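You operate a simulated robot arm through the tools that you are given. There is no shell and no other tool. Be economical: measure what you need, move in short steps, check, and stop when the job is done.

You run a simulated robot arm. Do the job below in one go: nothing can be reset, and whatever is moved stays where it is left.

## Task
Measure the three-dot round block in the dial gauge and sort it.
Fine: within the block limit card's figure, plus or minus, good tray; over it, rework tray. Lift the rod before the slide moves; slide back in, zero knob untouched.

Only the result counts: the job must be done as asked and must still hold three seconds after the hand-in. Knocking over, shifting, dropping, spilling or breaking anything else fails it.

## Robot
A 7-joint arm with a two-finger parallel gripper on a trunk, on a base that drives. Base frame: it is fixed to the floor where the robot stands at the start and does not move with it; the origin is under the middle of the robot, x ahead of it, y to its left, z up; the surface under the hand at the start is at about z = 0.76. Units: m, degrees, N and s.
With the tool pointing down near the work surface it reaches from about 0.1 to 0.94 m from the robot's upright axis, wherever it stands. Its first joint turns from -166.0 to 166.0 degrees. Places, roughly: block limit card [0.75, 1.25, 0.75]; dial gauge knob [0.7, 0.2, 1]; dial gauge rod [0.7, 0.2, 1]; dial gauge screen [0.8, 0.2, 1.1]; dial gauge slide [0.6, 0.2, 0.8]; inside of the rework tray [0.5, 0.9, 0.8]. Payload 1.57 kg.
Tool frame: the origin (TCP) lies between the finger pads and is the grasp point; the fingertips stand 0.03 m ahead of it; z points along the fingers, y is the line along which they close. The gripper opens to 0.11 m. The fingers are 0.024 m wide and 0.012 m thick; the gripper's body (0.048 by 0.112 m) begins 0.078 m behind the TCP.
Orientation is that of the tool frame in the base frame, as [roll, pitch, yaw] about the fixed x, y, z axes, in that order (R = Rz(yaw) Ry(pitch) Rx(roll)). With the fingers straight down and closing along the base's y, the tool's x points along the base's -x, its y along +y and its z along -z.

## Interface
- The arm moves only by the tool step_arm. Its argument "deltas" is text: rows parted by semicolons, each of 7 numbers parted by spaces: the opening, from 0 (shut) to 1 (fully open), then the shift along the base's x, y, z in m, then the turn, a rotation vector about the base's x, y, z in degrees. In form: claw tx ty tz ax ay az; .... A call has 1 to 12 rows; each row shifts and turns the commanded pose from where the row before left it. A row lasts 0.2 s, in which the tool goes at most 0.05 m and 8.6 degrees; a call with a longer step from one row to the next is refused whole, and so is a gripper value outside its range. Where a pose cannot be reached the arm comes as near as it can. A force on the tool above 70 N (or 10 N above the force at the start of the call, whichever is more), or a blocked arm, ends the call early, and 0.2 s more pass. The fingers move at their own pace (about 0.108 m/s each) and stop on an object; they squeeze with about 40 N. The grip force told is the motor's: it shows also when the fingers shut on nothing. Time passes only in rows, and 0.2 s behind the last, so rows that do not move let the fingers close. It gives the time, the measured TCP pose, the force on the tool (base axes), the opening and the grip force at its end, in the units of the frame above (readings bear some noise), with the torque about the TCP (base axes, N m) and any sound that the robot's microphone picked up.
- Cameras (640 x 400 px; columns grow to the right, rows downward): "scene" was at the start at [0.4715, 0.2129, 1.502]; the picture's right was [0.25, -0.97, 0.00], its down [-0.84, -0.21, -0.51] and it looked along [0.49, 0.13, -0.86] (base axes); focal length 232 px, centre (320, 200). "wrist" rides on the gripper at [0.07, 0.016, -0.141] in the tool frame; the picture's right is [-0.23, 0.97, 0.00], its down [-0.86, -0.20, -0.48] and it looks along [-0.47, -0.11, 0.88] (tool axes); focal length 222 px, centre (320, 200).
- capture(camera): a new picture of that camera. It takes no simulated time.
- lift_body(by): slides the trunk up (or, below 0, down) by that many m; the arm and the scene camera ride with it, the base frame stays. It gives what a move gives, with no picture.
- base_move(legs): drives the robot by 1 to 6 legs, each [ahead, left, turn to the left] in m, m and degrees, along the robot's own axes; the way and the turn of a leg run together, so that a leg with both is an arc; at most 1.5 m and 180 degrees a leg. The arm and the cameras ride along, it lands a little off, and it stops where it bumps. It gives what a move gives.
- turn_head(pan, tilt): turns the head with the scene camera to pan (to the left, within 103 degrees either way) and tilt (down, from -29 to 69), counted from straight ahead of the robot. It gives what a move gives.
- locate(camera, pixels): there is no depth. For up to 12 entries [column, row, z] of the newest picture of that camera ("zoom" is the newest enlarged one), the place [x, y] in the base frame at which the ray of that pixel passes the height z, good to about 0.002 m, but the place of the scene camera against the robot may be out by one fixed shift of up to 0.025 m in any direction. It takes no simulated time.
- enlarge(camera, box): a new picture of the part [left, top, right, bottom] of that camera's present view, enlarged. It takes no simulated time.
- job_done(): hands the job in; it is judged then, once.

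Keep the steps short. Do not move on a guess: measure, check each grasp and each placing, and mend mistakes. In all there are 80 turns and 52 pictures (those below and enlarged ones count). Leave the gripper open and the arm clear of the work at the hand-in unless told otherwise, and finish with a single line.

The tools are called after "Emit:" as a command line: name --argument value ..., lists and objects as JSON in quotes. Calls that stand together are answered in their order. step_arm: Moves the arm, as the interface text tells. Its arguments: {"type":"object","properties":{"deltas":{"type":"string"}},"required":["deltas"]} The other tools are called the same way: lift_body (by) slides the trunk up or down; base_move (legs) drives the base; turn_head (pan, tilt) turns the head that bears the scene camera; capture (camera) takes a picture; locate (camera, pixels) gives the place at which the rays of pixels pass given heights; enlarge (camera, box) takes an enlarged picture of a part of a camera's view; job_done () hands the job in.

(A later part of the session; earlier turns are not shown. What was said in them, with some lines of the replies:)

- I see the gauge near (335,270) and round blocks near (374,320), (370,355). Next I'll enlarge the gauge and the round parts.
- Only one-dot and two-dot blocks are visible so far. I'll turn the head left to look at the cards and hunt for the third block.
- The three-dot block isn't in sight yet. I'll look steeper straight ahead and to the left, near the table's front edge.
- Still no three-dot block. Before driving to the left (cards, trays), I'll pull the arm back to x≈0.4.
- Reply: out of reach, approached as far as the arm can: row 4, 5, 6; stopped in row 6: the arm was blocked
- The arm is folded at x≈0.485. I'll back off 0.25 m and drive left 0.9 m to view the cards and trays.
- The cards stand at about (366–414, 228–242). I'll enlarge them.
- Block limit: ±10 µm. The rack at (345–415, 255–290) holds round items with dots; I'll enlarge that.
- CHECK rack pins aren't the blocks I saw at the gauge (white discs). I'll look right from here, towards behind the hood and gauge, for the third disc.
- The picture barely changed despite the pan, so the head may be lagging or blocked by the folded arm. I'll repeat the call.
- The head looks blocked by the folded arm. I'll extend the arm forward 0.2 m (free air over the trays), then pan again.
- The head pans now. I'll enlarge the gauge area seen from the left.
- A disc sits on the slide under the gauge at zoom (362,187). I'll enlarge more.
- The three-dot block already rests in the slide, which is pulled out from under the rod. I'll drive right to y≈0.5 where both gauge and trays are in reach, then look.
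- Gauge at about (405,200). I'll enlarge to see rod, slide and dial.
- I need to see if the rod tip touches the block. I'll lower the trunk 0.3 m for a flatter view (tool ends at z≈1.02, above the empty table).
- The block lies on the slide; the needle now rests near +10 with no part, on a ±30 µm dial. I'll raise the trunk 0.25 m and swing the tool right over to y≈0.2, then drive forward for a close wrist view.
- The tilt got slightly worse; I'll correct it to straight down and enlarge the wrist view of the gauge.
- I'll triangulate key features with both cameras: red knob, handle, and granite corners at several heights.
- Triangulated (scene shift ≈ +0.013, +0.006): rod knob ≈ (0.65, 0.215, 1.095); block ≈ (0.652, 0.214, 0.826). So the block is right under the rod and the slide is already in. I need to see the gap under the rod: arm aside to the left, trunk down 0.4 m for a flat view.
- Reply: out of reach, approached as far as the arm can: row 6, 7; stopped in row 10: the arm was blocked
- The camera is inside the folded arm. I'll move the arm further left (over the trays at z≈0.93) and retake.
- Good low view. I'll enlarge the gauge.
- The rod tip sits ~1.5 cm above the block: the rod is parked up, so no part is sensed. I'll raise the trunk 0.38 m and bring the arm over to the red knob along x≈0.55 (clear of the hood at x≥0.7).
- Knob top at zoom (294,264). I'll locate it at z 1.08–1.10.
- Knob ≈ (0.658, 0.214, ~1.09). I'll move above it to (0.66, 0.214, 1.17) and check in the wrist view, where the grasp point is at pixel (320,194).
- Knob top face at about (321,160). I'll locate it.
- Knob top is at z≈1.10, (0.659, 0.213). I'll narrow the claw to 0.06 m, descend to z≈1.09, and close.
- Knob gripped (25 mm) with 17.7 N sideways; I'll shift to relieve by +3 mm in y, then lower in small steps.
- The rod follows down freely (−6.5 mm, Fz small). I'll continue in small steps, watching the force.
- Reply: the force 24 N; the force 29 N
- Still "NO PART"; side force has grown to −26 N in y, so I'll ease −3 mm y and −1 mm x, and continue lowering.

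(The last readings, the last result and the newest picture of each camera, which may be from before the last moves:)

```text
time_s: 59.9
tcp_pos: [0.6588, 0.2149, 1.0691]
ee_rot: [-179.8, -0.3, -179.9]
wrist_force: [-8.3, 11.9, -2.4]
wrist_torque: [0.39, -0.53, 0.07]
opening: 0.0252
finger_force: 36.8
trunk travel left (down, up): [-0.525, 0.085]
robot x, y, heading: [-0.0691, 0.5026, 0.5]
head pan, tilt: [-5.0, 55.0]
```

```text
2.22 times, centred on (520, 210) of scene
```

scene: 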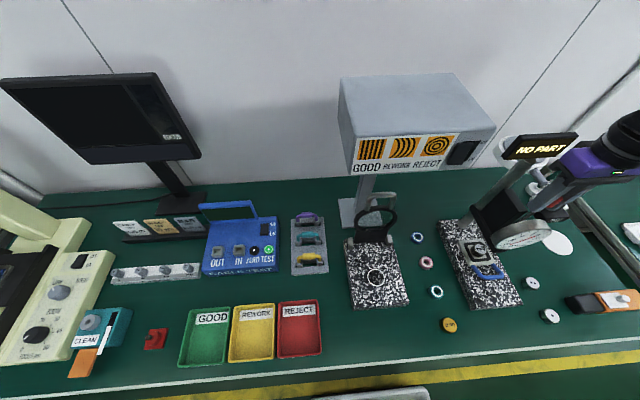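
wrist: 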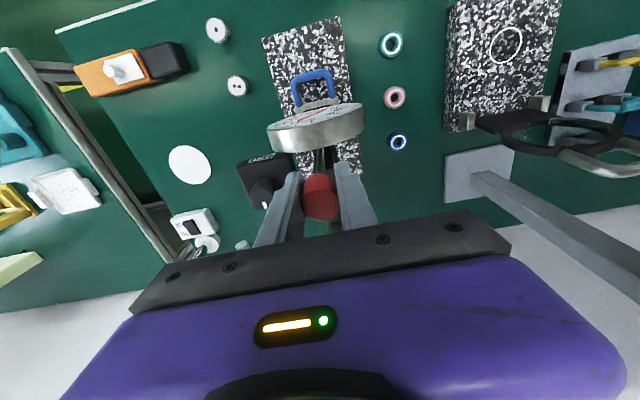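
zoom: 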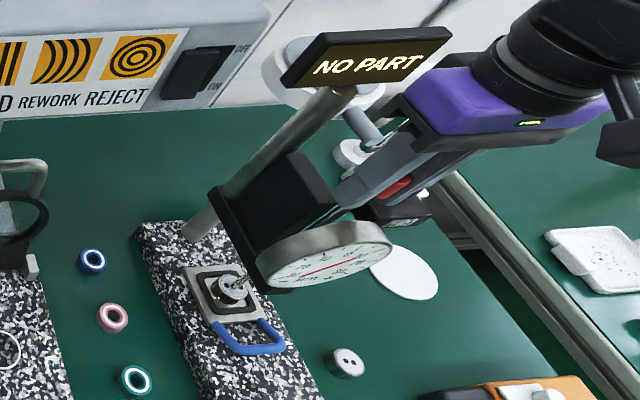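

The tip is now just above the block's top. I'll keep lowering gently.

Emit:
step_arm --deltas "0.15 0 0.001 -0.002 0 0 0;0.15 0 0 -0.002 0 0 0;0.15 0 0 0 0 0 0"

Emit:
step_arm --deltas "0.15 0 0 -0.0015 0 0 0;0.15 0 0 -0.0015 0 0 0;0.15 0 0 0 0 0 0"

Emit:
enlarge --camera "scene" --box '[440, 120, 600, 300]'

```text
time_s: 60.7
tcp_pos: [0.658, 0.2142, 1.066]
ee_rot: [-179.7, -0.1, -180.0]
wrist_force: [-1.7, 16.2, 6.4]
wrist_torque: [0.3, 0.94, 0.04]
opening: 0.0252
finger_force: 36.7
trunk travel left (down, up): [-0.525, 0.085]
robot x, y, heading: [-0.0727, 0.5078, 0.5]
head pan, tilt: [-5.0, 55.0]
```

```text
time_s: 61.5
tcp_pos: [0.6587, 0.2135, 1.062]
ee_rot: [-179.6, 0.1, 179.9]
wrist_force: [-0.2, 18.3, 24.9]
wrist_torque: [0.36, -0.07, 0.04]
opening: 0.0253
finger_force: 37.1
trunk travel left (down, up): [-0.525, 0.085]
robot x, y, heading: [-0.072, 0.5082, 0.6]
head pan, tilt: [-5.0, 55.0]
```

```text
2.22 times, centred on (520, 210) of scene
```

zoom: 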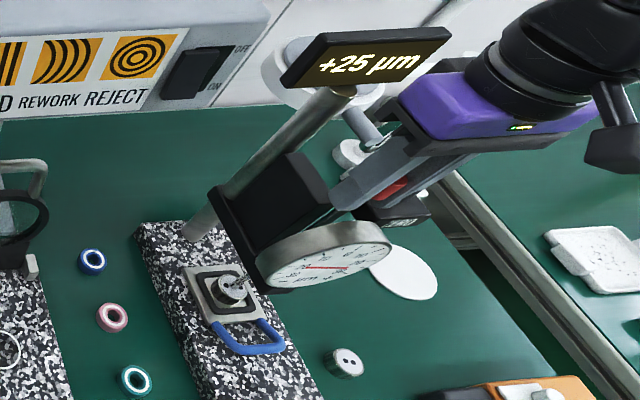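

Contact: the screen shows +25 µm (pressing 25 N). I'll let go of the knob and read again unforced.

Emit:
step_arm --deltas "0.15 0 -0.001 0.0025 0 0 0;0.15 0 0 0 0 0 0;0.55 0 0 0 0 0 0;0.55 0 0 0 0 0 0;0.55 0 0 0 0 0 0"

Emit:
enlarge --camera "scene" --box '[480, 120, 600, 270]'

```text
time_s: 62.7
tcp_pos: [0.6585, 0.2105, 1.0642]
ee_rot: [-179.8, -0.2, 179.9]
wrist_force: [0.3, -0.4, 0.2]
wrist_torque: [-0.01, -0.03, 0.01]
opening: 0.0606
finger_force: 0.0
trunk travel left (down, up): [-0.525, 0.085]
robot x, y, heading: [-0.0682, 0.5061, 0.5]
head pan, tilt: [-5.0, 55.0]
```

```text
2.67 times, centred on (540, 195) of scene
```

zoom: 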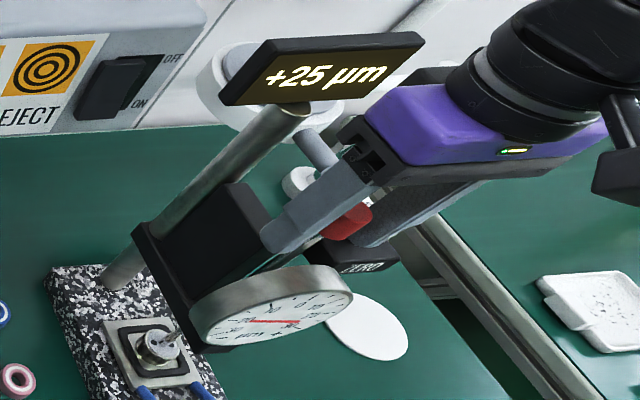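

Reading stays +25 µm > 10 µm → rework tray. Now I'll grip the knob again and lift the rod back to its parked height (+27 mm).

Emit:
step_arm --deltas "0.55 0 0.003 0 0 0 0;0.15 0 0 0 0 0 0;0.15 0 0 0 0 0 0;0.15 0 0 0 0 0 0"

Emit:
step_arm --deltas "0.15 0 0 0.005 0 0 0;0.15 0 0 0.005 0 0 0;0.15 0 0 0.005 0 0 0;0.15 0 0 0.005 0 0 0;0.15 0 0 0.005 0 0 0;0.15 0 0 0.002 0 0 0;0.15 0 0 0 0 0 0"

```text
time_s: 63.7
tcp_pos: [0.6588, 0.2143, 1.0651]
ee_rot: [-179.6, -0.1, 179.8]
wrist_force: [2.0, -10.7, -1.1]
wrist_torque: [0.37, -0.08, -0.09]
opening: 0.0254
finger_force: 36.6
trunk travel left (down, up): [-0.525, 0.085]
robot x, y, heading: [-0.0686, 0.5051, 0.4]
head pan, tilt: [-5.0, 55.0]
```

```text
time_s: 65.3
tcp_pos: [0.6573, 0.2139, 1.0903]
ee_rot: [-179.7, -0.2, 179.7]
wrist_force: [4.6, -14.6, -5.6]
wrist_torque: [0.44, -0.98, -0.08]
opening: 0.0254
finger_force: 36.2
trunk travel left (down, up): [-0.525, 0.085]
robot x, y, heading: [-0.0716, 0.5079, 0.5]
head pan, tilt: [-5.0, 55.0]
```

Lifted ~25 mm. I'll release, back off upward, and check the rod stays up.

Emit:
step_arm --deltas "0.15 0 -0.001 0 0 0 0;0.55 0 0 0 0 0 0;0.55 0 0 0 0 0 0;0.55 0 0 0 0 0 0;0.55 0 0 0.04 0 0 0;0.55 0 0 0.045 0 0 0;0.55 0 0 0.045 0 0 0;0.55 -0.045 0 0 0 0 0;0.55 -0.045 0 0 0 0 0;0.55 -0.045 0 0 0 0 0;0.55 0 0 0 0 0 0"

Emit:
enlarge --camera "scene" --box '[440, 120, 600, 300]'

```text
time_s: 67.7
tcp_pos: [0.5225, 0.2148, 1.2201]
ee_rot: [-179.6, -0.2, 179.9]
wrist_force: [-0.3, 0.1, 0.2]
wrist_torque: [-0.03, 0.0, -0.01]
opening: 0.0606
finger_force: 0.1
trunk travel left (down, up): [-0.525, 0.085]
robot x, y, heading: [-0.0722, 0.5038, 0.2]
head pan, tilt: [-5.0, 55.0]
```

```text
2.22 times, centred on (520, 210) of scene
```

zoom: 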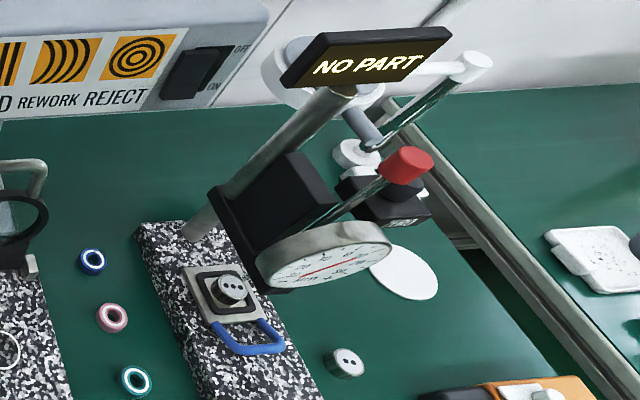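

The rod stays up, "NO PART". Now the slide handle: I'll enlarge the wrist view to measure it.

Emit:
enlarge --camera "wrist" --box '[270, 90, 390, 210]'

```text
3.33 times, centred on (330, 150) of wrist
```

zoom: 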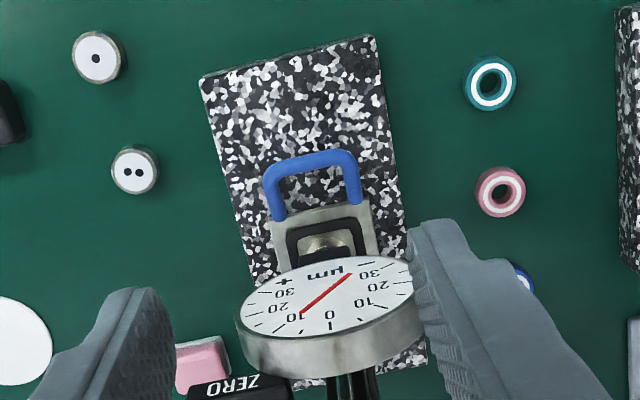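

Emit:
locate --camera "zoom" --pixels '[[311, 165, 0.82], [311, 165, 0.84], [265, 190, 0.82], [360, 180, 0.82], [317, 207, 0.82], [305, 152, 0.82], [200, 80, 0.8], [372, 38, 0.8], [325, 268, 0.95], [325, 268, 0.9], [311, 175, 0.82], [320, 245, 0.84]]'

Emit:
locate --camera "scene" --pixels '[[490, 276, 0.8], [490, 276, 0.82], [490, 276, 0.84], [552, 316, 0.78], [532, 284, 0.78], [480, 264, 0.82]]'

```text
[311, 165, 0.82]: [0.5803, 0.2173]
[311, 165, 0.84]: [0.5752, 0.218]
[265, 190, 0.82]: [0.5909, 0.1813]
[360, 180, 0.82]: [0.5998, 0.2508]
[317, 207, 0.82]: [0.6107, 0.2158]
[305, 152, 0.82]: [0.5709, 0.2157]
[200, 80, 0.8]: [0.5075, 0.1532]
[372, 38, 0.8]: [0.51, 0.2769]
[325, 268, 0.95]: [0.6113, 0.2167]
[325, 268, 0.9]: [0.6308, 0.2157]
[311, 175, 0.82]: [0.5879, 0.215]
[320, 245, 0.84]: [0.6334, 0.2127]
```

```text
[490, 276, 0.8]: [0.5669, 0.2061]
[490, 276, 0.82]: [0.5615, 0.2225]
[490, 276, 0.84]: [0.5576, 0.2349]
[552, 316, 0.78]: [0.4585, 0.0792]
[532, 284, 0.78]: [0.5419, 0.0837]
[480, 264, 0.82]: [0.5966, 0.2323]
```

Handle U: bar x≈0.571–0.588, y 0.181–0.251, gap behind it. I'll tilt the tool 25° so the body clears the dial, and go to a point 10 cm short of the handle with claw 0.09 m.

Emit:
step_arm --deltas "0.82 0 0.001 -0.03 0 -6.25 0;0.82 0 0 -0.04 0 -6.25 0;0.82 0 0 -0.045 0 -6.25 0;0.82 0 0 -0.045 0 -6.25 0;0.82 0 0 -0.045 0 0 0;0.82 0.007 0 -0.045 0 0 0;0.82 0.007 0 -0.045 0 0 0;0.82 0 0 0 0 0 0"

Emit:
capture --camera "wrist"

```text
time_s: 69.5
tcp_pos: [0.5377, 0.2176, 0.9243]
ee_rot: [-179.8, 24.8, 179.8]
wrist_force: [0.1, 0.9, 0.6]
wrist_torque: [0.02, -0.03, -0.04]
opening: 0.09
finger_force: 0.0
trunk travel left (down, up): [-0.525, 0.085]
robot x, y, heading: [-0.0688, 0.5064, 0.4]
head pan, tilt: [-5.0, 55.0]
```

```text
11 pictures are left
```

wrist: 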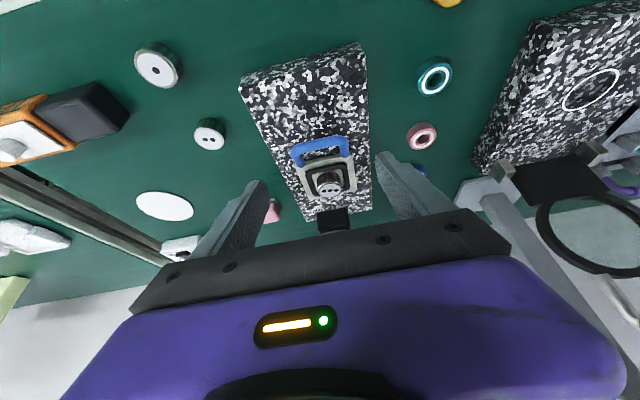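

Clear view: handle bar at (320,145), block at (327,184). I'll locate them.

Emit:
locate --camera "wrist" --pixels '[[320, 145, 0.81], [320, 145, 0.83], [293, 155, 0.82], [349, 148, 0.82], [327, 182, 0.83], [327, 182, 0.84], [240, 84, 0.8], [363, 45, 0.8], [322, 160, 0.82], [314, 181, 0.83], [340, 179, 0.83]]'

```text
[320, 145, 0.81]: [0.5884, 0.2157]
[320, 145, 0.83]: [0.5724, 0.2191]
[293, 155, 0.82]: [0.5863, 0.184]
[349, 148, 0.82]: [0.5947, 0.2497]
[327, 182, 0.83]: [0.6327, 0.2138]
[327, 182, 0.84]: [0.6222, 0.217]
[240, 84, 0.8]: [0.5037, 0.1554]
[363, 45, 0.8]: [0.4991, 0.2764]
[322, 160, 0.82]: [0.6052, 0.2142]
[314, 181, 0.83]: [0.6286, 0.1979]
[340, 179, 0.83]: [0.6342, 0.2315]
```

Handle bar is at (0.580, 0.216, 0.82); granite top ≈0.785. I'll advance along the tool axis to (0.579, 0.216, 0.835) and close.

Emit:
step_arm --deltas "0.82 0.0137 -0.0005 -0.03 0 0 0;0.82 0.0137 -0.0005 -0.03 0 0 0;0.82 0.0137 0 -0.028 0 0 0;0.82 0 0 0 0 0 0"

Emit:
step_arm --deltas "0.5 0 0 0 0 0 0;0.5 0 0 0 0 0 0;0.5 0 0 0 0 0 0;0.5 0 0 0 0 0 0"

```text
time_s: 70.5
tcp_pos: [0.5794, 0.2134, 0.8346]
ee_rot: [-179.6, 24.8, 179.9]
wrist_force: [0.2, 0.5, -0.3]
wrist_torque: [0.01, -0.01, 0.01]
opening: 0.0901
finger_force: 0.1
trunk travel left (down, up): [-0.525, 0.085]
robot x, y, heading: [-0.0704, 0.5049, 0.6]
head pan, tilt: [-5.0, 55.0]
```

```text
time_s: 71.5
tcp_pos: [0.578, 0.2126, 0.8361]
ee_rot: [-179.7, 24.8, 179.8]
wrist_force: [-0.4, -7.4, -5.7]
wrist_torque: [-0.2, -0.04, 0.2]
opening: 0.0702
finger_force: 45.1
trunk travel left (down, up): [-0.525, 0.085]
robot x, y, heading: [-0.0718, 0.5034, 0.4]
head pan, tilt: [-5.0, 55.0]
```

Handle gripped (70 mm). I'll pull the slide out in −x in small steps, watching the force.

Emit:
step_arm --deltas "0.5 -0.01 0 0 0 0 0;0.5 -0.01 0 0 0 0 0;0.5 -0.01 0 0 0 0 0;0.5 0 0 0 0 0 0"

Emit:
step_arm --deltas "0.5 -0.01 0 0 0 0 0;0.5 -0.01 0 0 0 0 0;0.5 -0.01 0 0 0 0 0;0.5 -0.01 0 0 0 0 0;0.5 0 0 0 0 0 0"

```text
time_s: 72.5
tcp_pos: [0.5479, 0.2147, 0.8366]
ee_rot: [-179.8, 24.7, 179.8]
wrist_force: [-0.5, -12.3, -28.9]
wrist_torque: [0.03, 0.55, 0.03]
opening: 0.0701
finger_force: 45.0
trunk travel left (down, up): [-0.525, 0.085]
robot x, y, heading: [-0.0731, 0.5046, 0.5]
head pan, tilt: [-5.0, 55.0]
```

```text
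time_s: 73.7
tcp_pos: [0.5082, 0.2128, 0.8384]
ee_rot: [-179.8, 24.9, 179.9]
wrist_force: [0.7, -7.4, -16.1]
wrist_torque: [0.12, 0.48, 0.05]
opening: 0.0699
finger_force: 44.8
trunk travel left (down, up): [-0.525, 0.085]
robot x, y, heading: [-0.0706, 0.4987, 0.5]
head pan, tilt: [-5.0, 55.0]
```

Moved 70 mm freely. I'll try 12 mm more gently, for clearance.

Emit:
step_arm --deltas "0.5 -0.004 0 -0.001 0 0 0;0.5 -0.004 0 0 0 0 0;0.5 -0.004 0 0 0 0 0;0.5 0 0 0 0 0 0"

```text
time_s: 74.7
tcp_pos: [0.4962, 0.2142, 0.8381]
ee_rot: [-179.7, 24.9, 180.0]
wrist_force: [-0.3, -10.7, -7.3]
wrist_torque: [-0.01, -0.88, 0.55]
opening: 0.0699
finger_force: 45.1
trunk travel left (down, up): [-0.525, 0.085]
robot x, y, heading: [-0.0706, 0.5027, 0.5]
head pan, tilt: [-5.0, 55.0]
```

Slide out by ~82 mm. I'll open, withdraw along the tool axis, and look at the block.

Emit:
step_arm --deltas "0.82 0 0 0 0 0 0;0.82 0 0 0 0 0 0;0.82 -0.0137 0 0.03 0 0 0;0.82 -0.0137 0 0.03 0 0 0;0.82 -0.0137 0 0.03 0 0 0;0.82 0 0 0 0 0 0"

Emit:
enlarge --camera "wrist" --box '[240, 80, 400, 220]'

```text
time_s: 76.1
tcp_pos: [0.4584, 0.2151, 0.9216]
ee_rot: [-179.7, 24.9, 179.8]
wrist_force: [0.2, -1.1, -0.5]
wrist_torque: [0.01, 0.04, 0.0]
opening: 0.0904
finger_force: 0.1
out of reach, approached as far as the arm can: row 5
trunk travel left (down, up): [-0.525, 0.085]
robot x, y, heading: [-0.07, 0.5045, 0.5]
head pan, tilt: [-5.0, 55.0]
```

```text
2.86 times, centred on (320, 150) of wrist
```

zoom: 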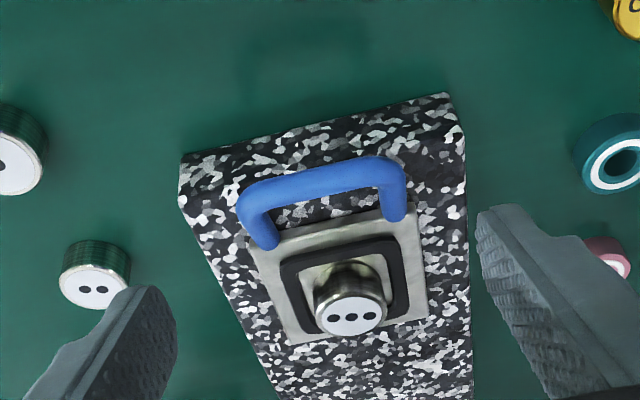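

Block top at zoom (351,315). I'll locate top and frame.

Emit:
locate --camera "zoom" --pixels '[[351, 315, 0.82], [351, 315, 0.83], [351, 315, 0.84], [315, 318, 0.83], [387, 310, 0.83], [345, 265, 0.8], [282, 262, 0.8], [395, 240, 0.8], [322, 182, 0.82]]'

```text
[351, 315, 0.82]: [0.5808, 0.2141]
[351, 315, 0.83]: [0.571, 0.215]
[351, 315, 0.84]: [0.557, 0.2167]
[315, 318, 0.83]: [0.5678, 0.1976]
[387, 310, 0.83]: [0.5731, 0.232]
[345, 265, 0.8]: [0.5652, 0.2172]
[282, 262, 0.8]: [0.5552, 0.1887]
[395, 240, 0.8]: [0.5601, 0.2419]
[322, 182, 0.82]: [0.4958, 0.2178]
```

Block ≈ (0.578, 0.2145), top z≈0.82. Pre-grasp at (0.544, 0.2145, 0.889), then along the tool axis to (0.569, 0.2145, 0.834), claw 0.06 m.

Emit:
step_arm --deltas "0.56 0.043 0 0 0 0 0;0.56 0.043 0 -0.005 0 0 0;0.56 0 0 -0.028 0 0 0;0.56 0 0 0 0 0 0"

Emit:
capture --camera "wrist"

```text
time_s: 77.1
tcp_pos: [0.5442, 0.2131, 0.8908]
ee_rot: [-179.7, 24.9, 179.9]
wrist_force: [-0.5, -0.7, 0.5]
wrist_torque: [-0.04, 0.02, 0.0]
opening: 0.0618
finger_force: 0.2
trunk travel left (down, up): [-0.525, 0.085]
robot x, y, heading: [-0.0722, 0.5047, 0.5]
head pan, tilt: [-5.0, 55.0]
```

```text
9 pictures are left
```

wrist: 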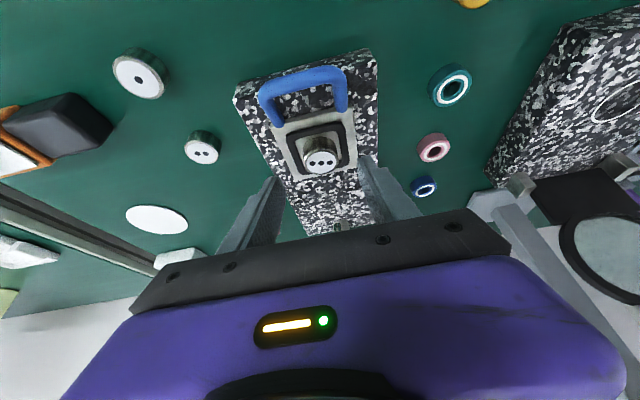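

Emit:
locate --camera "wrist" --pixels '[[321, 162, 0.81], [321, 162, 0.82], [321, 162, 0.83], [303, 160, 0.82], [338, 158, 0.82]]'

```text
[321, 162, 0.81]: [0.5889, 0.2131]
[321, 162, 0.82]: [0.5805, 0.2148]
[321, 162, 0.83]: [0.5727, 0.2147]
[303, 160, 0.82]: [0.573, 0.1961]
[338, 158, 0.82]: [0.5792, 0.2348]
```

Consistent: (0.578, 0.2145, 0.823). I'll descend and close on it.

Emit:
step_arm --deltas "0.56 0.012 0.001 -0.028 0 0 0;0.56 0.012 0 -0.014 0 0 0;0.56 0 0 -0.007 0 0 0;0.56 0 0 -0.006 0 0 0;0.56 0 0 0 0 0 0"

Emit:
step_arm --deltas "0.2 0 0 0 0 0 0;0.2 0 0 0 0 0 0;0.2 0 0 0 0 0 0;0.2 0 0 0 0 0 0"

```text
time_s: 78.3
tcp_pos: [0.5685, 0.2146, 0.8409]
ee_rot: [-179.2, 25.6, -179.8]
wrist_force: [1.2, 6.4, 53.3]
wrist_torque: [-1.29, -0.14, -0.24]
opening: 0.0595
finger_force: 0.1
trunk travel left (down, up): [-0.525, 0.085]
robot x, y, heading: [-0.0705, 0.5033, 0.6]
head pan, tilt: [-5.0, 55.0]
```

```text
time_s: 79.3
tcp_pos: [0.5696, 0.2162, 0.8403]
ee_rot: [-179.2, 25.5, -179.8]
wrist_force: [0.5, 9.3, 59.1]
wrist_torque: [-1.5, -0.26, 0.48]
opening: 0.0592
finger_force: 21.0
trunk travel left (down, up): [-0.525, 0.085]
robot x, y, heading: [-0.0687, 0.5058, 0.6]
head pan, tilt: [-5.0, 55.0]
```

Tips pressed on the slide plate beside the frame (53 N) and the frame stops the closing. I'll open, raise 10 mm, then close on the block above the frame.

Emit:
step_arm --deltas "0.6 0 -0.001 0.007 0 0 0;0.6 0 0 0.007 0 0 0;0.6 0 0 0 0 0 0"

Emit:
step_arm --deltas "0.2 0 0 0 0 0 0;0.2 0 0 0 0 0 0;0.2 0 0 0 0 0 0;0.2 0 0 0 0 0 0"

Emit:
enlarge --camera "wrist" --box '[240, 100, 400, 240]'

```text
time_s: 80.1
tcp_pos: [0.5649, 0.2135, 0.8461]
ee_rot: [-179.9, 24.6, 179.7]
wrist_force: [1.5, -0.1, 0.2]
wrist_torque: [0.02, -0.01, -0.02]
opening: 0.0659
finger_force: 0.2
trunk travel left (down, up): [-0.525, 0.085]
robot x, y, heading: [-0.0712, 0.5056, 0.6]
head pan, tilt: [-5.0, 55.0]
```

```text
time_s: 81.1
tcp_pos: [0.5669, 0.2147, 0.8486]
ee_rot: [-179.8, 24.6, 179.8]
wrist_force: [-1.0, 0.5, 0.3]
wrist_torque: [0.0, 0.0, 0.0]
opening: 0.0345
finger_force: 40.0
trunk travel left (down, up): [-0.525, 0.085]
robot x, y, heading: [-0.0703, 0.5043, 0.6]
head pan, tilt: [-5.0, 55.0]
```

```text
2.86 times, centred on (320, 170) of wrist
```

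zoom: 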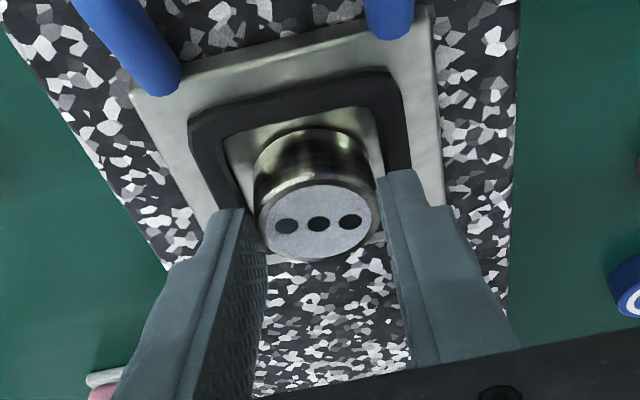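

Block gripped at 34.5 mm, its diameter. I'll lift slowly straight up and check.

Emit:
step_arm --deltas "0.2 0 0 0.005 0 0 0;0.2 0 0 0.01 0 0 0;0.2 -0.003 0 0.02 0 0 0;0.2 -0.005 0 0.03 0 0 0;0.2 -0.005 0 0.03 0 0 0;0.2 0 0 0 0 0 0"

Emit:
capture --camera "wrist"

```text
time_s: 82.5
tcp_pos: [0.5522, 0.2163, 0.943]
ee_rot: [-179.7, 24.8, 179.7]
wrist_force: [0.4, 0.0, -2.0]
wrist_torque: [0.01, 0.03, 0.03]
opening: 0.0346
finger_force: 39.9
trunk travel left (down, up): [-0.525, 0.085]
robot x, y, heading: [-0.0693, 0.5083, 0.5]
head pan, tilt: [-5.0, 55.0]
```

```text
7 pictures are left
```

wrist: 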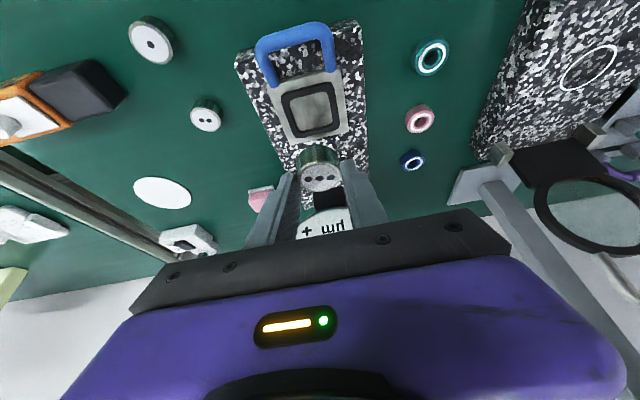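

Block held securely with the nest empty. Next I'll locate the rework tray in the scene picture and raise to z≈1.09, moving left at x≈0.56.

Emit:
locate --camera "scene" --pixels '[[235, 307, 0.79], [276, 303, 0.79], [275, 358, 0.79], [230, 361, 0.79], [252, 340, 0.77], [276, 330, 0.79], [232, 335, 0.79]]'

Emit:
step_arm --deltas "0.2 0.002 0 0.037 0 0 0;0.2 0.002 0 0.037 0 0 0;0.2 0.002 0 0.037 0 0 0;0.2 0.002 0 0.037 0 0 0;0.2 0 0.04 0 0 0 0;0.2 0 0.045 0 0 0 0;0.2 0 0.045 0 0 0 0;0.2 0 0.045 0 0 0 0;0.2 0 0.045 0 0 0 0;0.2 0 0.045 0 0 0 0;0.2 0 0.045 0 0 0 0;0.2 0 0.045 0 0 0 0"

```text
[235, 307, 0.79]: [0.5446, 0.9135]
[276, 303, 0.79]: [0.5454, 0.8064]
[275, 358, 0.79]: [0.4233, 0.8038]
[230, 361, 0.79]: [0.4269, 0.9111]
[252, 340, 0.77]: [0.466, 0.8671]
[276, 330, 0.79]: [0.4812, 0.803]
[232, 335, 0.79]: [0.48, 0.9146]
```

```text
time_s: 83.0
tcp_pos: [0.5961, 0.22, 1.0238]
ee_rot: [176.6, 31.4, 176.5]
wrist_force: [-10.9, -2.9, -2.6]
wrist_torque: [-0.17, 0.54, -0.09]
opening: 0.0344
finger_force: 40.1
out of reach, approached as far as the arm can: row 1
trunk travel left (down, up): [-0.525, 0.085]
robot x, y, heading: [-0.0691, 0.5056, 0.3]
head pan, tilt: [-5.0, 55.0]
stopped in row 2: the force on the tool passed its limit at 471 N (the readings are from after the stop); the commanded pose is now the measured one
```

A collision: the arm jumped (an unreachable row) and touched something near the gauge at 471 N. I'll look before moving on.

Emit:
capture --camera "scene"

```text
6 pictures are left
```

scene: 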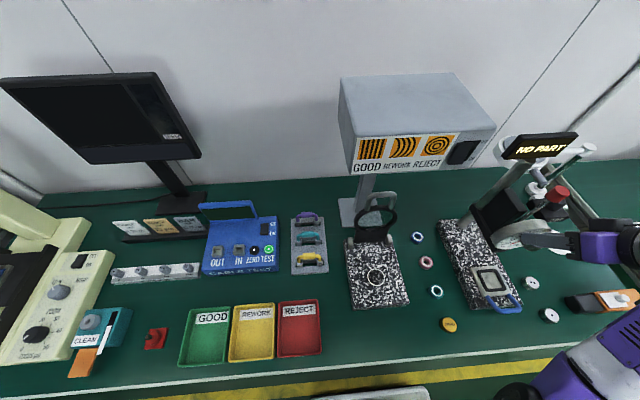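

The gauge looks unmoved and the block is still held (34.4 mm). The safest retreat is backing the base straight off with the arm fixed.

Emit:
base_move --legs '[[-0.12, 0, 0]]'

Emit:
enlarge --camera "scene" --box '[440, 100, 640, 300]'

```text
time_s: 84.2
tcp_pos: [0.4759, 0.2202, 1.0246]
ee_rot: [176.5, 31.4, 176.7]
wrist_force: [1.5, 0.2, -1.9]
wrist_torque: [0.01, 0.06, 0.01]
opening: 0.0343
finger_force: 40.2
trunk travel left (down, up): [-0.525, 0.085]
robot x, y, heading: [-0.1934, 0.5009, 0.3]
head pan, tilt: [-5.0, 55.0]
```

```text
2.00 times, centred on (540, 200) of scene
```

zoom: 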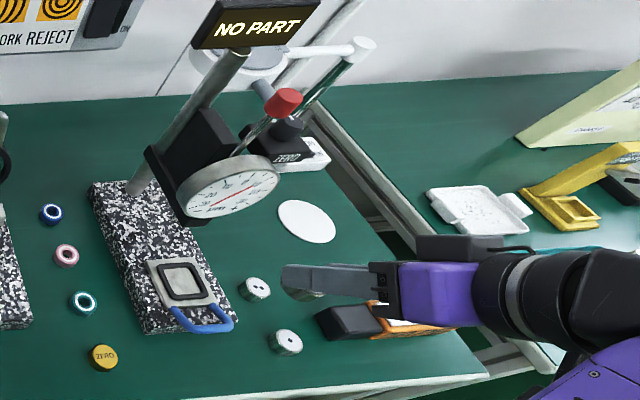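

Gauge intact, rod up, block held. I'll restore the 25° tilt and come down to z≈0.965 in free air.

Emit:
step_arm --deltas "0.2 0 0 -0.02 -1 2.2 0.5;0.2 0 0 -0.02 -1 2.2 0.5;0.2 0 0 -0.02 -1 2.1 0.5;0.2 0 0 0 0 0 0"

```text
time_s: 85.2
tcp_pos: [0.4758, 0.2192, 0.9619]
ee_rot: [-179.9, 25.0, 179.9]
wrist_force: [-0.1, -0.7, -1.6]
wrist_torque: [-0.03, 0.03, 0.01]
opening: 0.0346
finger_force: 40.5
trunk travel left (down, up): [-0.525, 0.085]
robot x, y, heading: [-0.1895, 0.5009, 0.5]
head pan, tilt: [-5.0, 55.0]
```

Orientation restored. I'll drive left 0.646 m to put the block over the rework tray (≈0.498, 0.865).

Emit:
base_move --legs '[[0.01, 0.646, 0]]'

Emit:
capture --camera "wrist"

```text
time_s: 88.8
tcp_pos: [0.4809, 0.8546, 0.9624]
ee_rot: [-179.9, 25.1, 178.9]
wrist_force: [0.1, -0.1, -1.7]
wrist_torque: [0.02, 0.03, -0.04]
opening: 0.0342
finger_force: 40.2
trunk travel left (down, up): [-0.525, 0.085]
robot x, y, heading: [-0.1802, 1.1519, -0.7]
head pan, tilt: [-5.0, 55.0]
```

```text
4 pictures are left
```

wrist: 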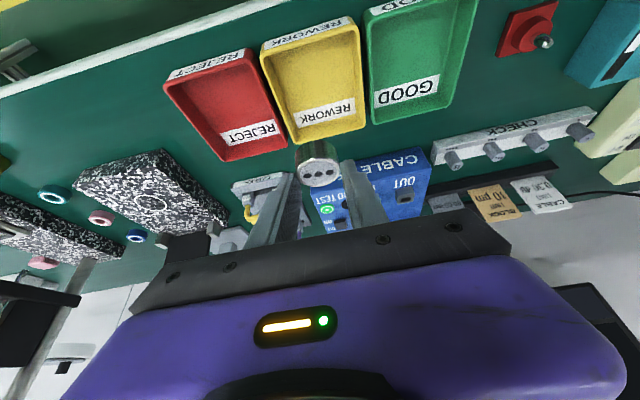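

Tray corners in view: front (260,45)/(352,18), back (290,143)/(367,125). I'll locate them.

Emit:
locate --camera "wrist" --pixels '[[262, 48, 0.79], [353, 20, 0.79], [290, 143, 0.79], [367, 125, 0.79], [320, 90, 0.77], [319, 180, 0.935], [319, 165, 0.92]]'

```text
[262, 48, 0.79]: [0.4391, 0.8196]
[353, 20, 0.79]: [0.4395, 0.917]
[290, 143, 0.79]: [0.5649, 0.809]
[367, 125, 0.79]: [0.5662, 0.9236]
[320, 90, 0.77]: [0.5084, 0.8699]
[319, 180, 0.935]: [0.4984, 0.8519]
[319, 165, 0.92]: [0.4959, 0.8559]
```

Tray centre (0.503, 0.868); block is at ≈(0.494, 0.855). I'll shift and descend to z 0.83, then feel for the floor.

Emit:
step_arm --deltas "0.2 0.006 0.012 0 0 0 0;0.2 0 0 -0.04 0 0 0;0.2 0 0 -0.04 0 0 0;0.2 0 0 -0.035 0 0 0;0.2 0 0 -0.012 0 0 0;0.2 0 0 0 0 0 0"

Emit:
step_arm --deltas "0.2 0 0 -0.003 0 0 0;0.2 0 0 -0.003 0 0 0;0.2 0 0 -0.003 0 0 0;0.2 0 0 -0.003 0 0 0;0.2 0 0 0 0 0 0"

```text
time_s: 90.2
tcp_pos: [0.4888, 0.8665, 0.8352]
ee_rot: [-179.8, 25.0, 178.9]
wrist_force: [0.4, 0.7, -1.9]
wrist_torque: [0.0, 0.0, 0.01]
opening: 0.0344
finger_force: 40.0
trunk travel left (down, up): [-0.525, 0.085]
robot x, y, heading: [-0.1757, 1.15, -0.6]
head pan, tilt: [-5.0, 55.0]
```

```text
time_s: 91.4
tcp_pos: [0.4878, 0.8674, 0.8235]
ee_rot: [-180.0, 25.1, 178.9]
wrist_force: [0.7, 0.3, -1.9]
wrist_torque: [-0.02, 0.03, 0.02]
opening: 0.0347
finger_force: 40.2
trunk travel left (down, up): [-0.525, 0.085]
robot x, y, heading: [-0.1812, 1.1498, -0.9]
head pan, tilt: [-5.0, 55.0]
```

No contact yet; I'll continue in 2.5 mm steps.

Emit:
step_arm --deltas "0.2 0 0 -0.0025 0 0 0;0.2 0 0 -0.0025 0 0 0;0.2 0 0 -0.0025 0 0 0;0.2 0 0 -0.0025 0 0 0;0.2 0 0 0 0 0 0"

Emit:
step_arm --deltas "0.2 0 0 -0.002 0 0 0;0.2 0 0 -0.002 0 0 0;0.2 0 0 0 0 0 0"

```text
time_s: 92.6
tcp_pos: [0.4889, 0.8667, 0.8139]
ee_rot: [-179.9, 25.1, 178.9]
wrist_force: [-0.7, 0.7, -1.3]
wrist_torque: [-0.01, 0.02, 0.0]
opening: 0.0344
finger_force: 39.8
trunk travel left (down, up): [-0.525, 0.085]
robot x, y, heading: [-0.1787, 1.1533, -1.0]
head pan, tilt: [-5.0, 55.0]
```

```text
time_s: 93.4
tcp_pos: [0.4888, 0.8668, 0.8112]
ee_rot: [-180.0, 25.1, 178.9]
wrist_force: [0.4, 1.0, -0.3]
wrist_torque: [0.02, 0.02, -0.02]
opening: 0.0342
finger_force: 40.1
trunk travel left (down, up): [-0.525, 0.085]
robot x, y, heading: [-0.1798, 1.1514, -0.7]
head pan, tilt: [-5.0, 55.0]
```

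Weight starting to unload. A bit more.

Emit:
step_arm --deltas "0.2 0 0 -0.002 0 0 0;0.2 0 0 -0.001 0 0 0;0.2 0 0 0 0 0 0"

```text
time_s: 94.2
tcp_pos: [0.4879, 0.8667, 0.8095]
ee_rot: [-179.8, 25.5, 179.0]
wrist_force: [-2.8, 1.2, 21.5]
wrist_torque: [0.09, -0.39, 0.03]
opening: 0.0347
finger_force: 40.5
trunk travel left (down, up): [-0.525, 0.085]
robot x, y, heading: [-0.1793, 1.1497, -0.6]
head pan, tilt: [-5.0, 55.0]
```

Contact with the floor (21 N). I'll ease 1.5 mm, open, and withdraw straight up along the tool axis.

Emit:
step_arm --deltas "0.2 0 0 0.0015 0 0 0;0.55 0 0 0 0 0 0;0.55 0 0 0 0 0 0;0.55 0 0 0.025 0 0 0;0.55 0 0 0.04 0 0 0;0.55 0 0 0.04 0 0 0;0.55 0 0 0.04 0 0 0;0.55 0 0 0 0 0 0"

Emit:
capture --camera "wrist"

```text
time_s: 96.0
tcp_pos: [0.4893, 0.8665, 0.9554]
ee_rot: [-179.9, 25.1, 178.9]
wrist_force: [-0.2, 0.2, 0.7]
wrist_torque: [0.0, -0.03, -0.02]
opening: 0.0602
finger_force: 0.1
trunk travel left (down, up): [-0.525, 0.085]
robot x, y, heading: [-0.1803, 1.1487, -0.7]
head pan, tilt: [-5.0, 55.0]
```

```text
3 pictures are left
```

wrist: 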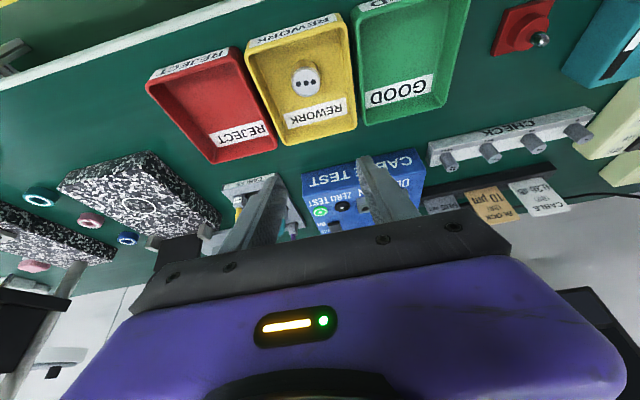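

The block lies upright in the rework tray, three dots up. Now I'll drive back right 0.652 m to push the slide in.

Emit:
base_move --legs '[[0, -0.652, 0]]'

```text
time_s: 99.7
tcp_pos: [0.4853, 0.2116, 0.9551]
ee_rot: [-179.9, 25.0, 179.4]
wrist_force: [-0.1, 0.2, 0.6]
wrist_torque: [0.0, 0.01, 0.0]
opening: 0.0605
finger_force: 0.0
trunk travel left (down, up): [-0.525, 0.085]
robot x, y, heading: [-0.1882, 0.491, -0.1]
head pan, tilt: [-5.0, 55.0]
```

I'll open to 0.09 m and go above the handle, then down to the release pose (0.497, 0.2145, 0.838), and close.

Emit:
step_arm --deltas "0.82 -0.015 0.003 0 0 0 0;0.82 0 0 -0.03 0 0 0;0.82 0 0 -0.03 0 0 0;0.82 0.013 0 -0.029 0 0 0;0.82 0.013 0 -0.028 0 0 0;0.82 0 0 0 0 0 0"

Emit:
step_arm --deltas "0.5 0 0 0 0 0 0;0.5 0 0 0 0 0 0;0.5 0 0 0 0 0 0;0.5 0 0 0 0 0 0"

```text
time_s: 101.1
tcp_pos: [0.4961, 0.2133, 0.8364]
ee_rot: [-179.8, 25.0, 179.1]
wrist_force: [0.0, -0.3, 0.2]
wrist_torque: [0.01, 0.04, 0.0]
opening: 0.0905
finger_force: 0.0
trunk travel left (down, up): [-0.525, 0.085]
robot x, y, heading: [-0.1876, 0.489, -0.3]
head pan, tilt: [-5.0, 55.0]
```

```text
time_s: 102.1
tcp_pos: [0.4972, 0.2131, 0.8359]
ee_rot: [-180.0, 25.1, 179.3]
wrist_force: [-0.9, 0.4, -3.6]
wrist_torque: [0.27, -0.31, 0.47]
opening: 0.0703
finger_force: 44.7
trunk travel left (down, up): [-0.525, 0.085]
robot x, y, heading: [-0.1866, 0.4881, -0.5]
head pan, tilt: [-5.0, 55.0]
```

Handle gripped (70 mm). The rod is up; I'll push in +x by 82 mm.

Emit:
step_arm --deltas "0.5 0.01 0 0 0 0 0;0.5 0.01 0 0 0 0 0;0.5 0.01 0 0 0 0 0;0.5 0.01 0 0 0 0 0;0.5 0.01 0 0 0 0 0;0.5 0.01 0 0 0 0 0;0.5 0.01 0 0 0 0 0;0.5 0.007 0 0 0 0 0;0.5 0.003 0 0 0 0 0;0.5 0 0 0 0 0 0"

Emit:
step_arm --deltas "0.5 0.002 0 0 0 0 0;0.5 0.002 0 0 0 0 0;0.5 0 0 0 0 0 0"

```text
time_s: 104.3
tcp_pos: [0.5769, 0.2151, 0.8364]
ee_rot: [-179.8, 25.0, 179.0]
wrist_force: [-0.4, -15.1, -22.4]
wrist_torque: [-0.04, 0.0, 0.34]
opening: 0.07
finger_force: 45.0
trunk travel left (down, up): [-0.525, 0.085]
robot x, y, heading: [-0.1872, 0.4926, -0.2]
head pan, tilt: [-5.0, 55.0]
```

```text
time_s: 105.1
tcp_pos: [0.5807, 0.2143, 0.8361]
ee_rot: [-179.8, 25.1, 179.2]
wrist_force: [0.6, -20.1, -27.5]
wrist_torque: [0.01, 0.02, -0.06]
opening: 0.0702
finger_force: 45.1
trunk travel left (down, up): [-0.525, 0.085]
robot x, y, heading: [-0.1846, 0.4903, -0.4]
head pan, tilt: [-5.0, 55.0]
```

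The slide is back at its starting place. I'll probe 2 mm more for an end stop.

Emit:
step_arm --deltas "0.5 0.002 0 0 0 0 0;0.5 0 0 0 0 0 0"

```text
time_s: 105.7
tcp_pos: [0.5822, 0.2135, 0.8361]
ee_rot: [-179.8, 25.0, 179.1]
wrist_force: [-0.4, -18.1, -25.5]
wrist_torque: [0.11, 0.34, -0.17]
opening: 0.0702
finger_force: 44.8
trunk travel left (down, up): [-0.525, 0.085]
robot x, y, heading: [-0.1866, 0.4898, -0.4]
head pan, tilt: [-5.0, 55.0]
```

No stop felt; I'll return 2.5 mm to the original position, open, and withdraw.

Emit:
step_arm --deltas "0.5 -0.0025 0 0 0 0 0;0.5 0 0 0 0 0 0;0.82 0 0 0 0 0 0;0.82 0 0 0 0 0 0;0.82 -0.0137 0 0.03 0 0 0;0.82 -0.0137 0 0.03 0 0 0;0.82 -0.0137 0 0.03 0 0 0;0.82 0 0 0 0 0 0"

Emit:
capture --camera "wrist"

```text
time_s: 107.5
tcp_pos: [0.5383, 0.2147, 0.9281]
ee_rot: [-179.9, 25.1, 179.2]
wrist_force: [-0.3, 0.7, 0.4]
wrist_torque: [-0.04, 0.01, 0.03]
opening: 0.0904
finger_force: 0.1
trunk travel left (down, up): [-0.525, 0.085]
robot x, y, heading: [-0.1829, 0.493, -0.5]
head pan, tilt: [-5.0, 55.0]
```

```text
2 pictures are left
```

wrist: 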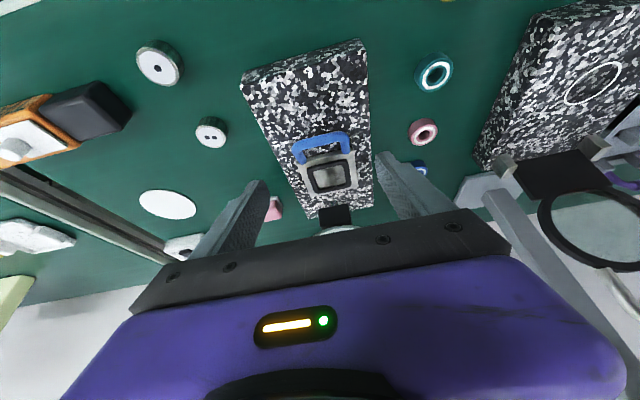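

The slide matches its original place (same offset to the granite corners). I'll back the base off 0.2 m with the gripper open and take a last look.

Emit:
base_move --legs '[[-0.2, 0, 0]]'

Emit:
step_arm --deltas "1 0 0 0 0 0 0;1 0 0 0 0 0 0;1 0 0 0 0 0 0"

Emit:
capture --camera "scene"

```text
time_s: 109.1
tcp_pos: [0.3407, 0.2138, 0.9283]
ee_rot: [-179.8, 25.0, 179.1]
wrist_force: [0.2, -0.2, 0.4]
wrist_torque: [0.01, -0.01, -0.06]
opening: 0.0903
finger_force: 0.0
trunk travel left (down, up): [-0.525, 0.085]
robot x, y, heading: [-0.3826, 0.4912, -0.5]
head pan, tilt: [-5.0, 55.0]
```

```text
time_s: 109.9
tcp_pos: [0.3398, 0.2143, 0.9283]
ee_rot: [-179.8, 25.2, 179.1]
wrist_force: [-0.2, -0.4, -0.2]
wrist_torque: [0.01, 0.01, -0.01]
opening: 0.1099
finger_force: 0.0
trunk travel left (down, up): [-0.525, 0.085]
robot x, y, heading: [-0.3845, 0.497, -0.6]
head pan, tilt: [-5.0, 55.0]
```

```text
1 pictures are left
```

scene: 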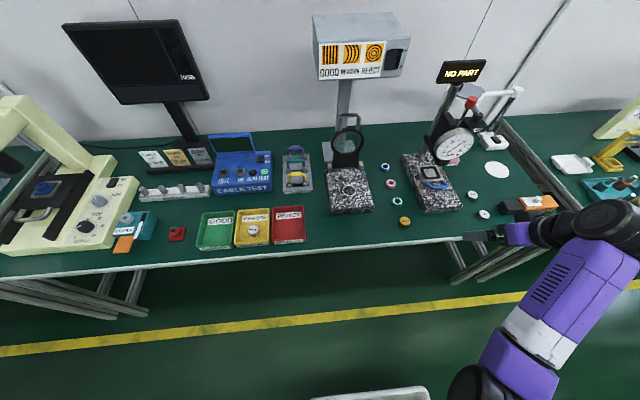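

The block is in the rework tray, the slide is in, and the rod is up. Everything else is in place, the gripper is open and the arm is clear, so I'll hand in.

Emit:
job_done

```text
The job is handed in.
```

The three-dot block read +25 µm against the ±10 µm limit, so it is in the rework tray, with the slide back in, the rod left up as found and the zero knob untouched; after lifting the block out, the arm hit something near the gauge once (471 N reading), with no shift or damage visible in the pictures afterwards.
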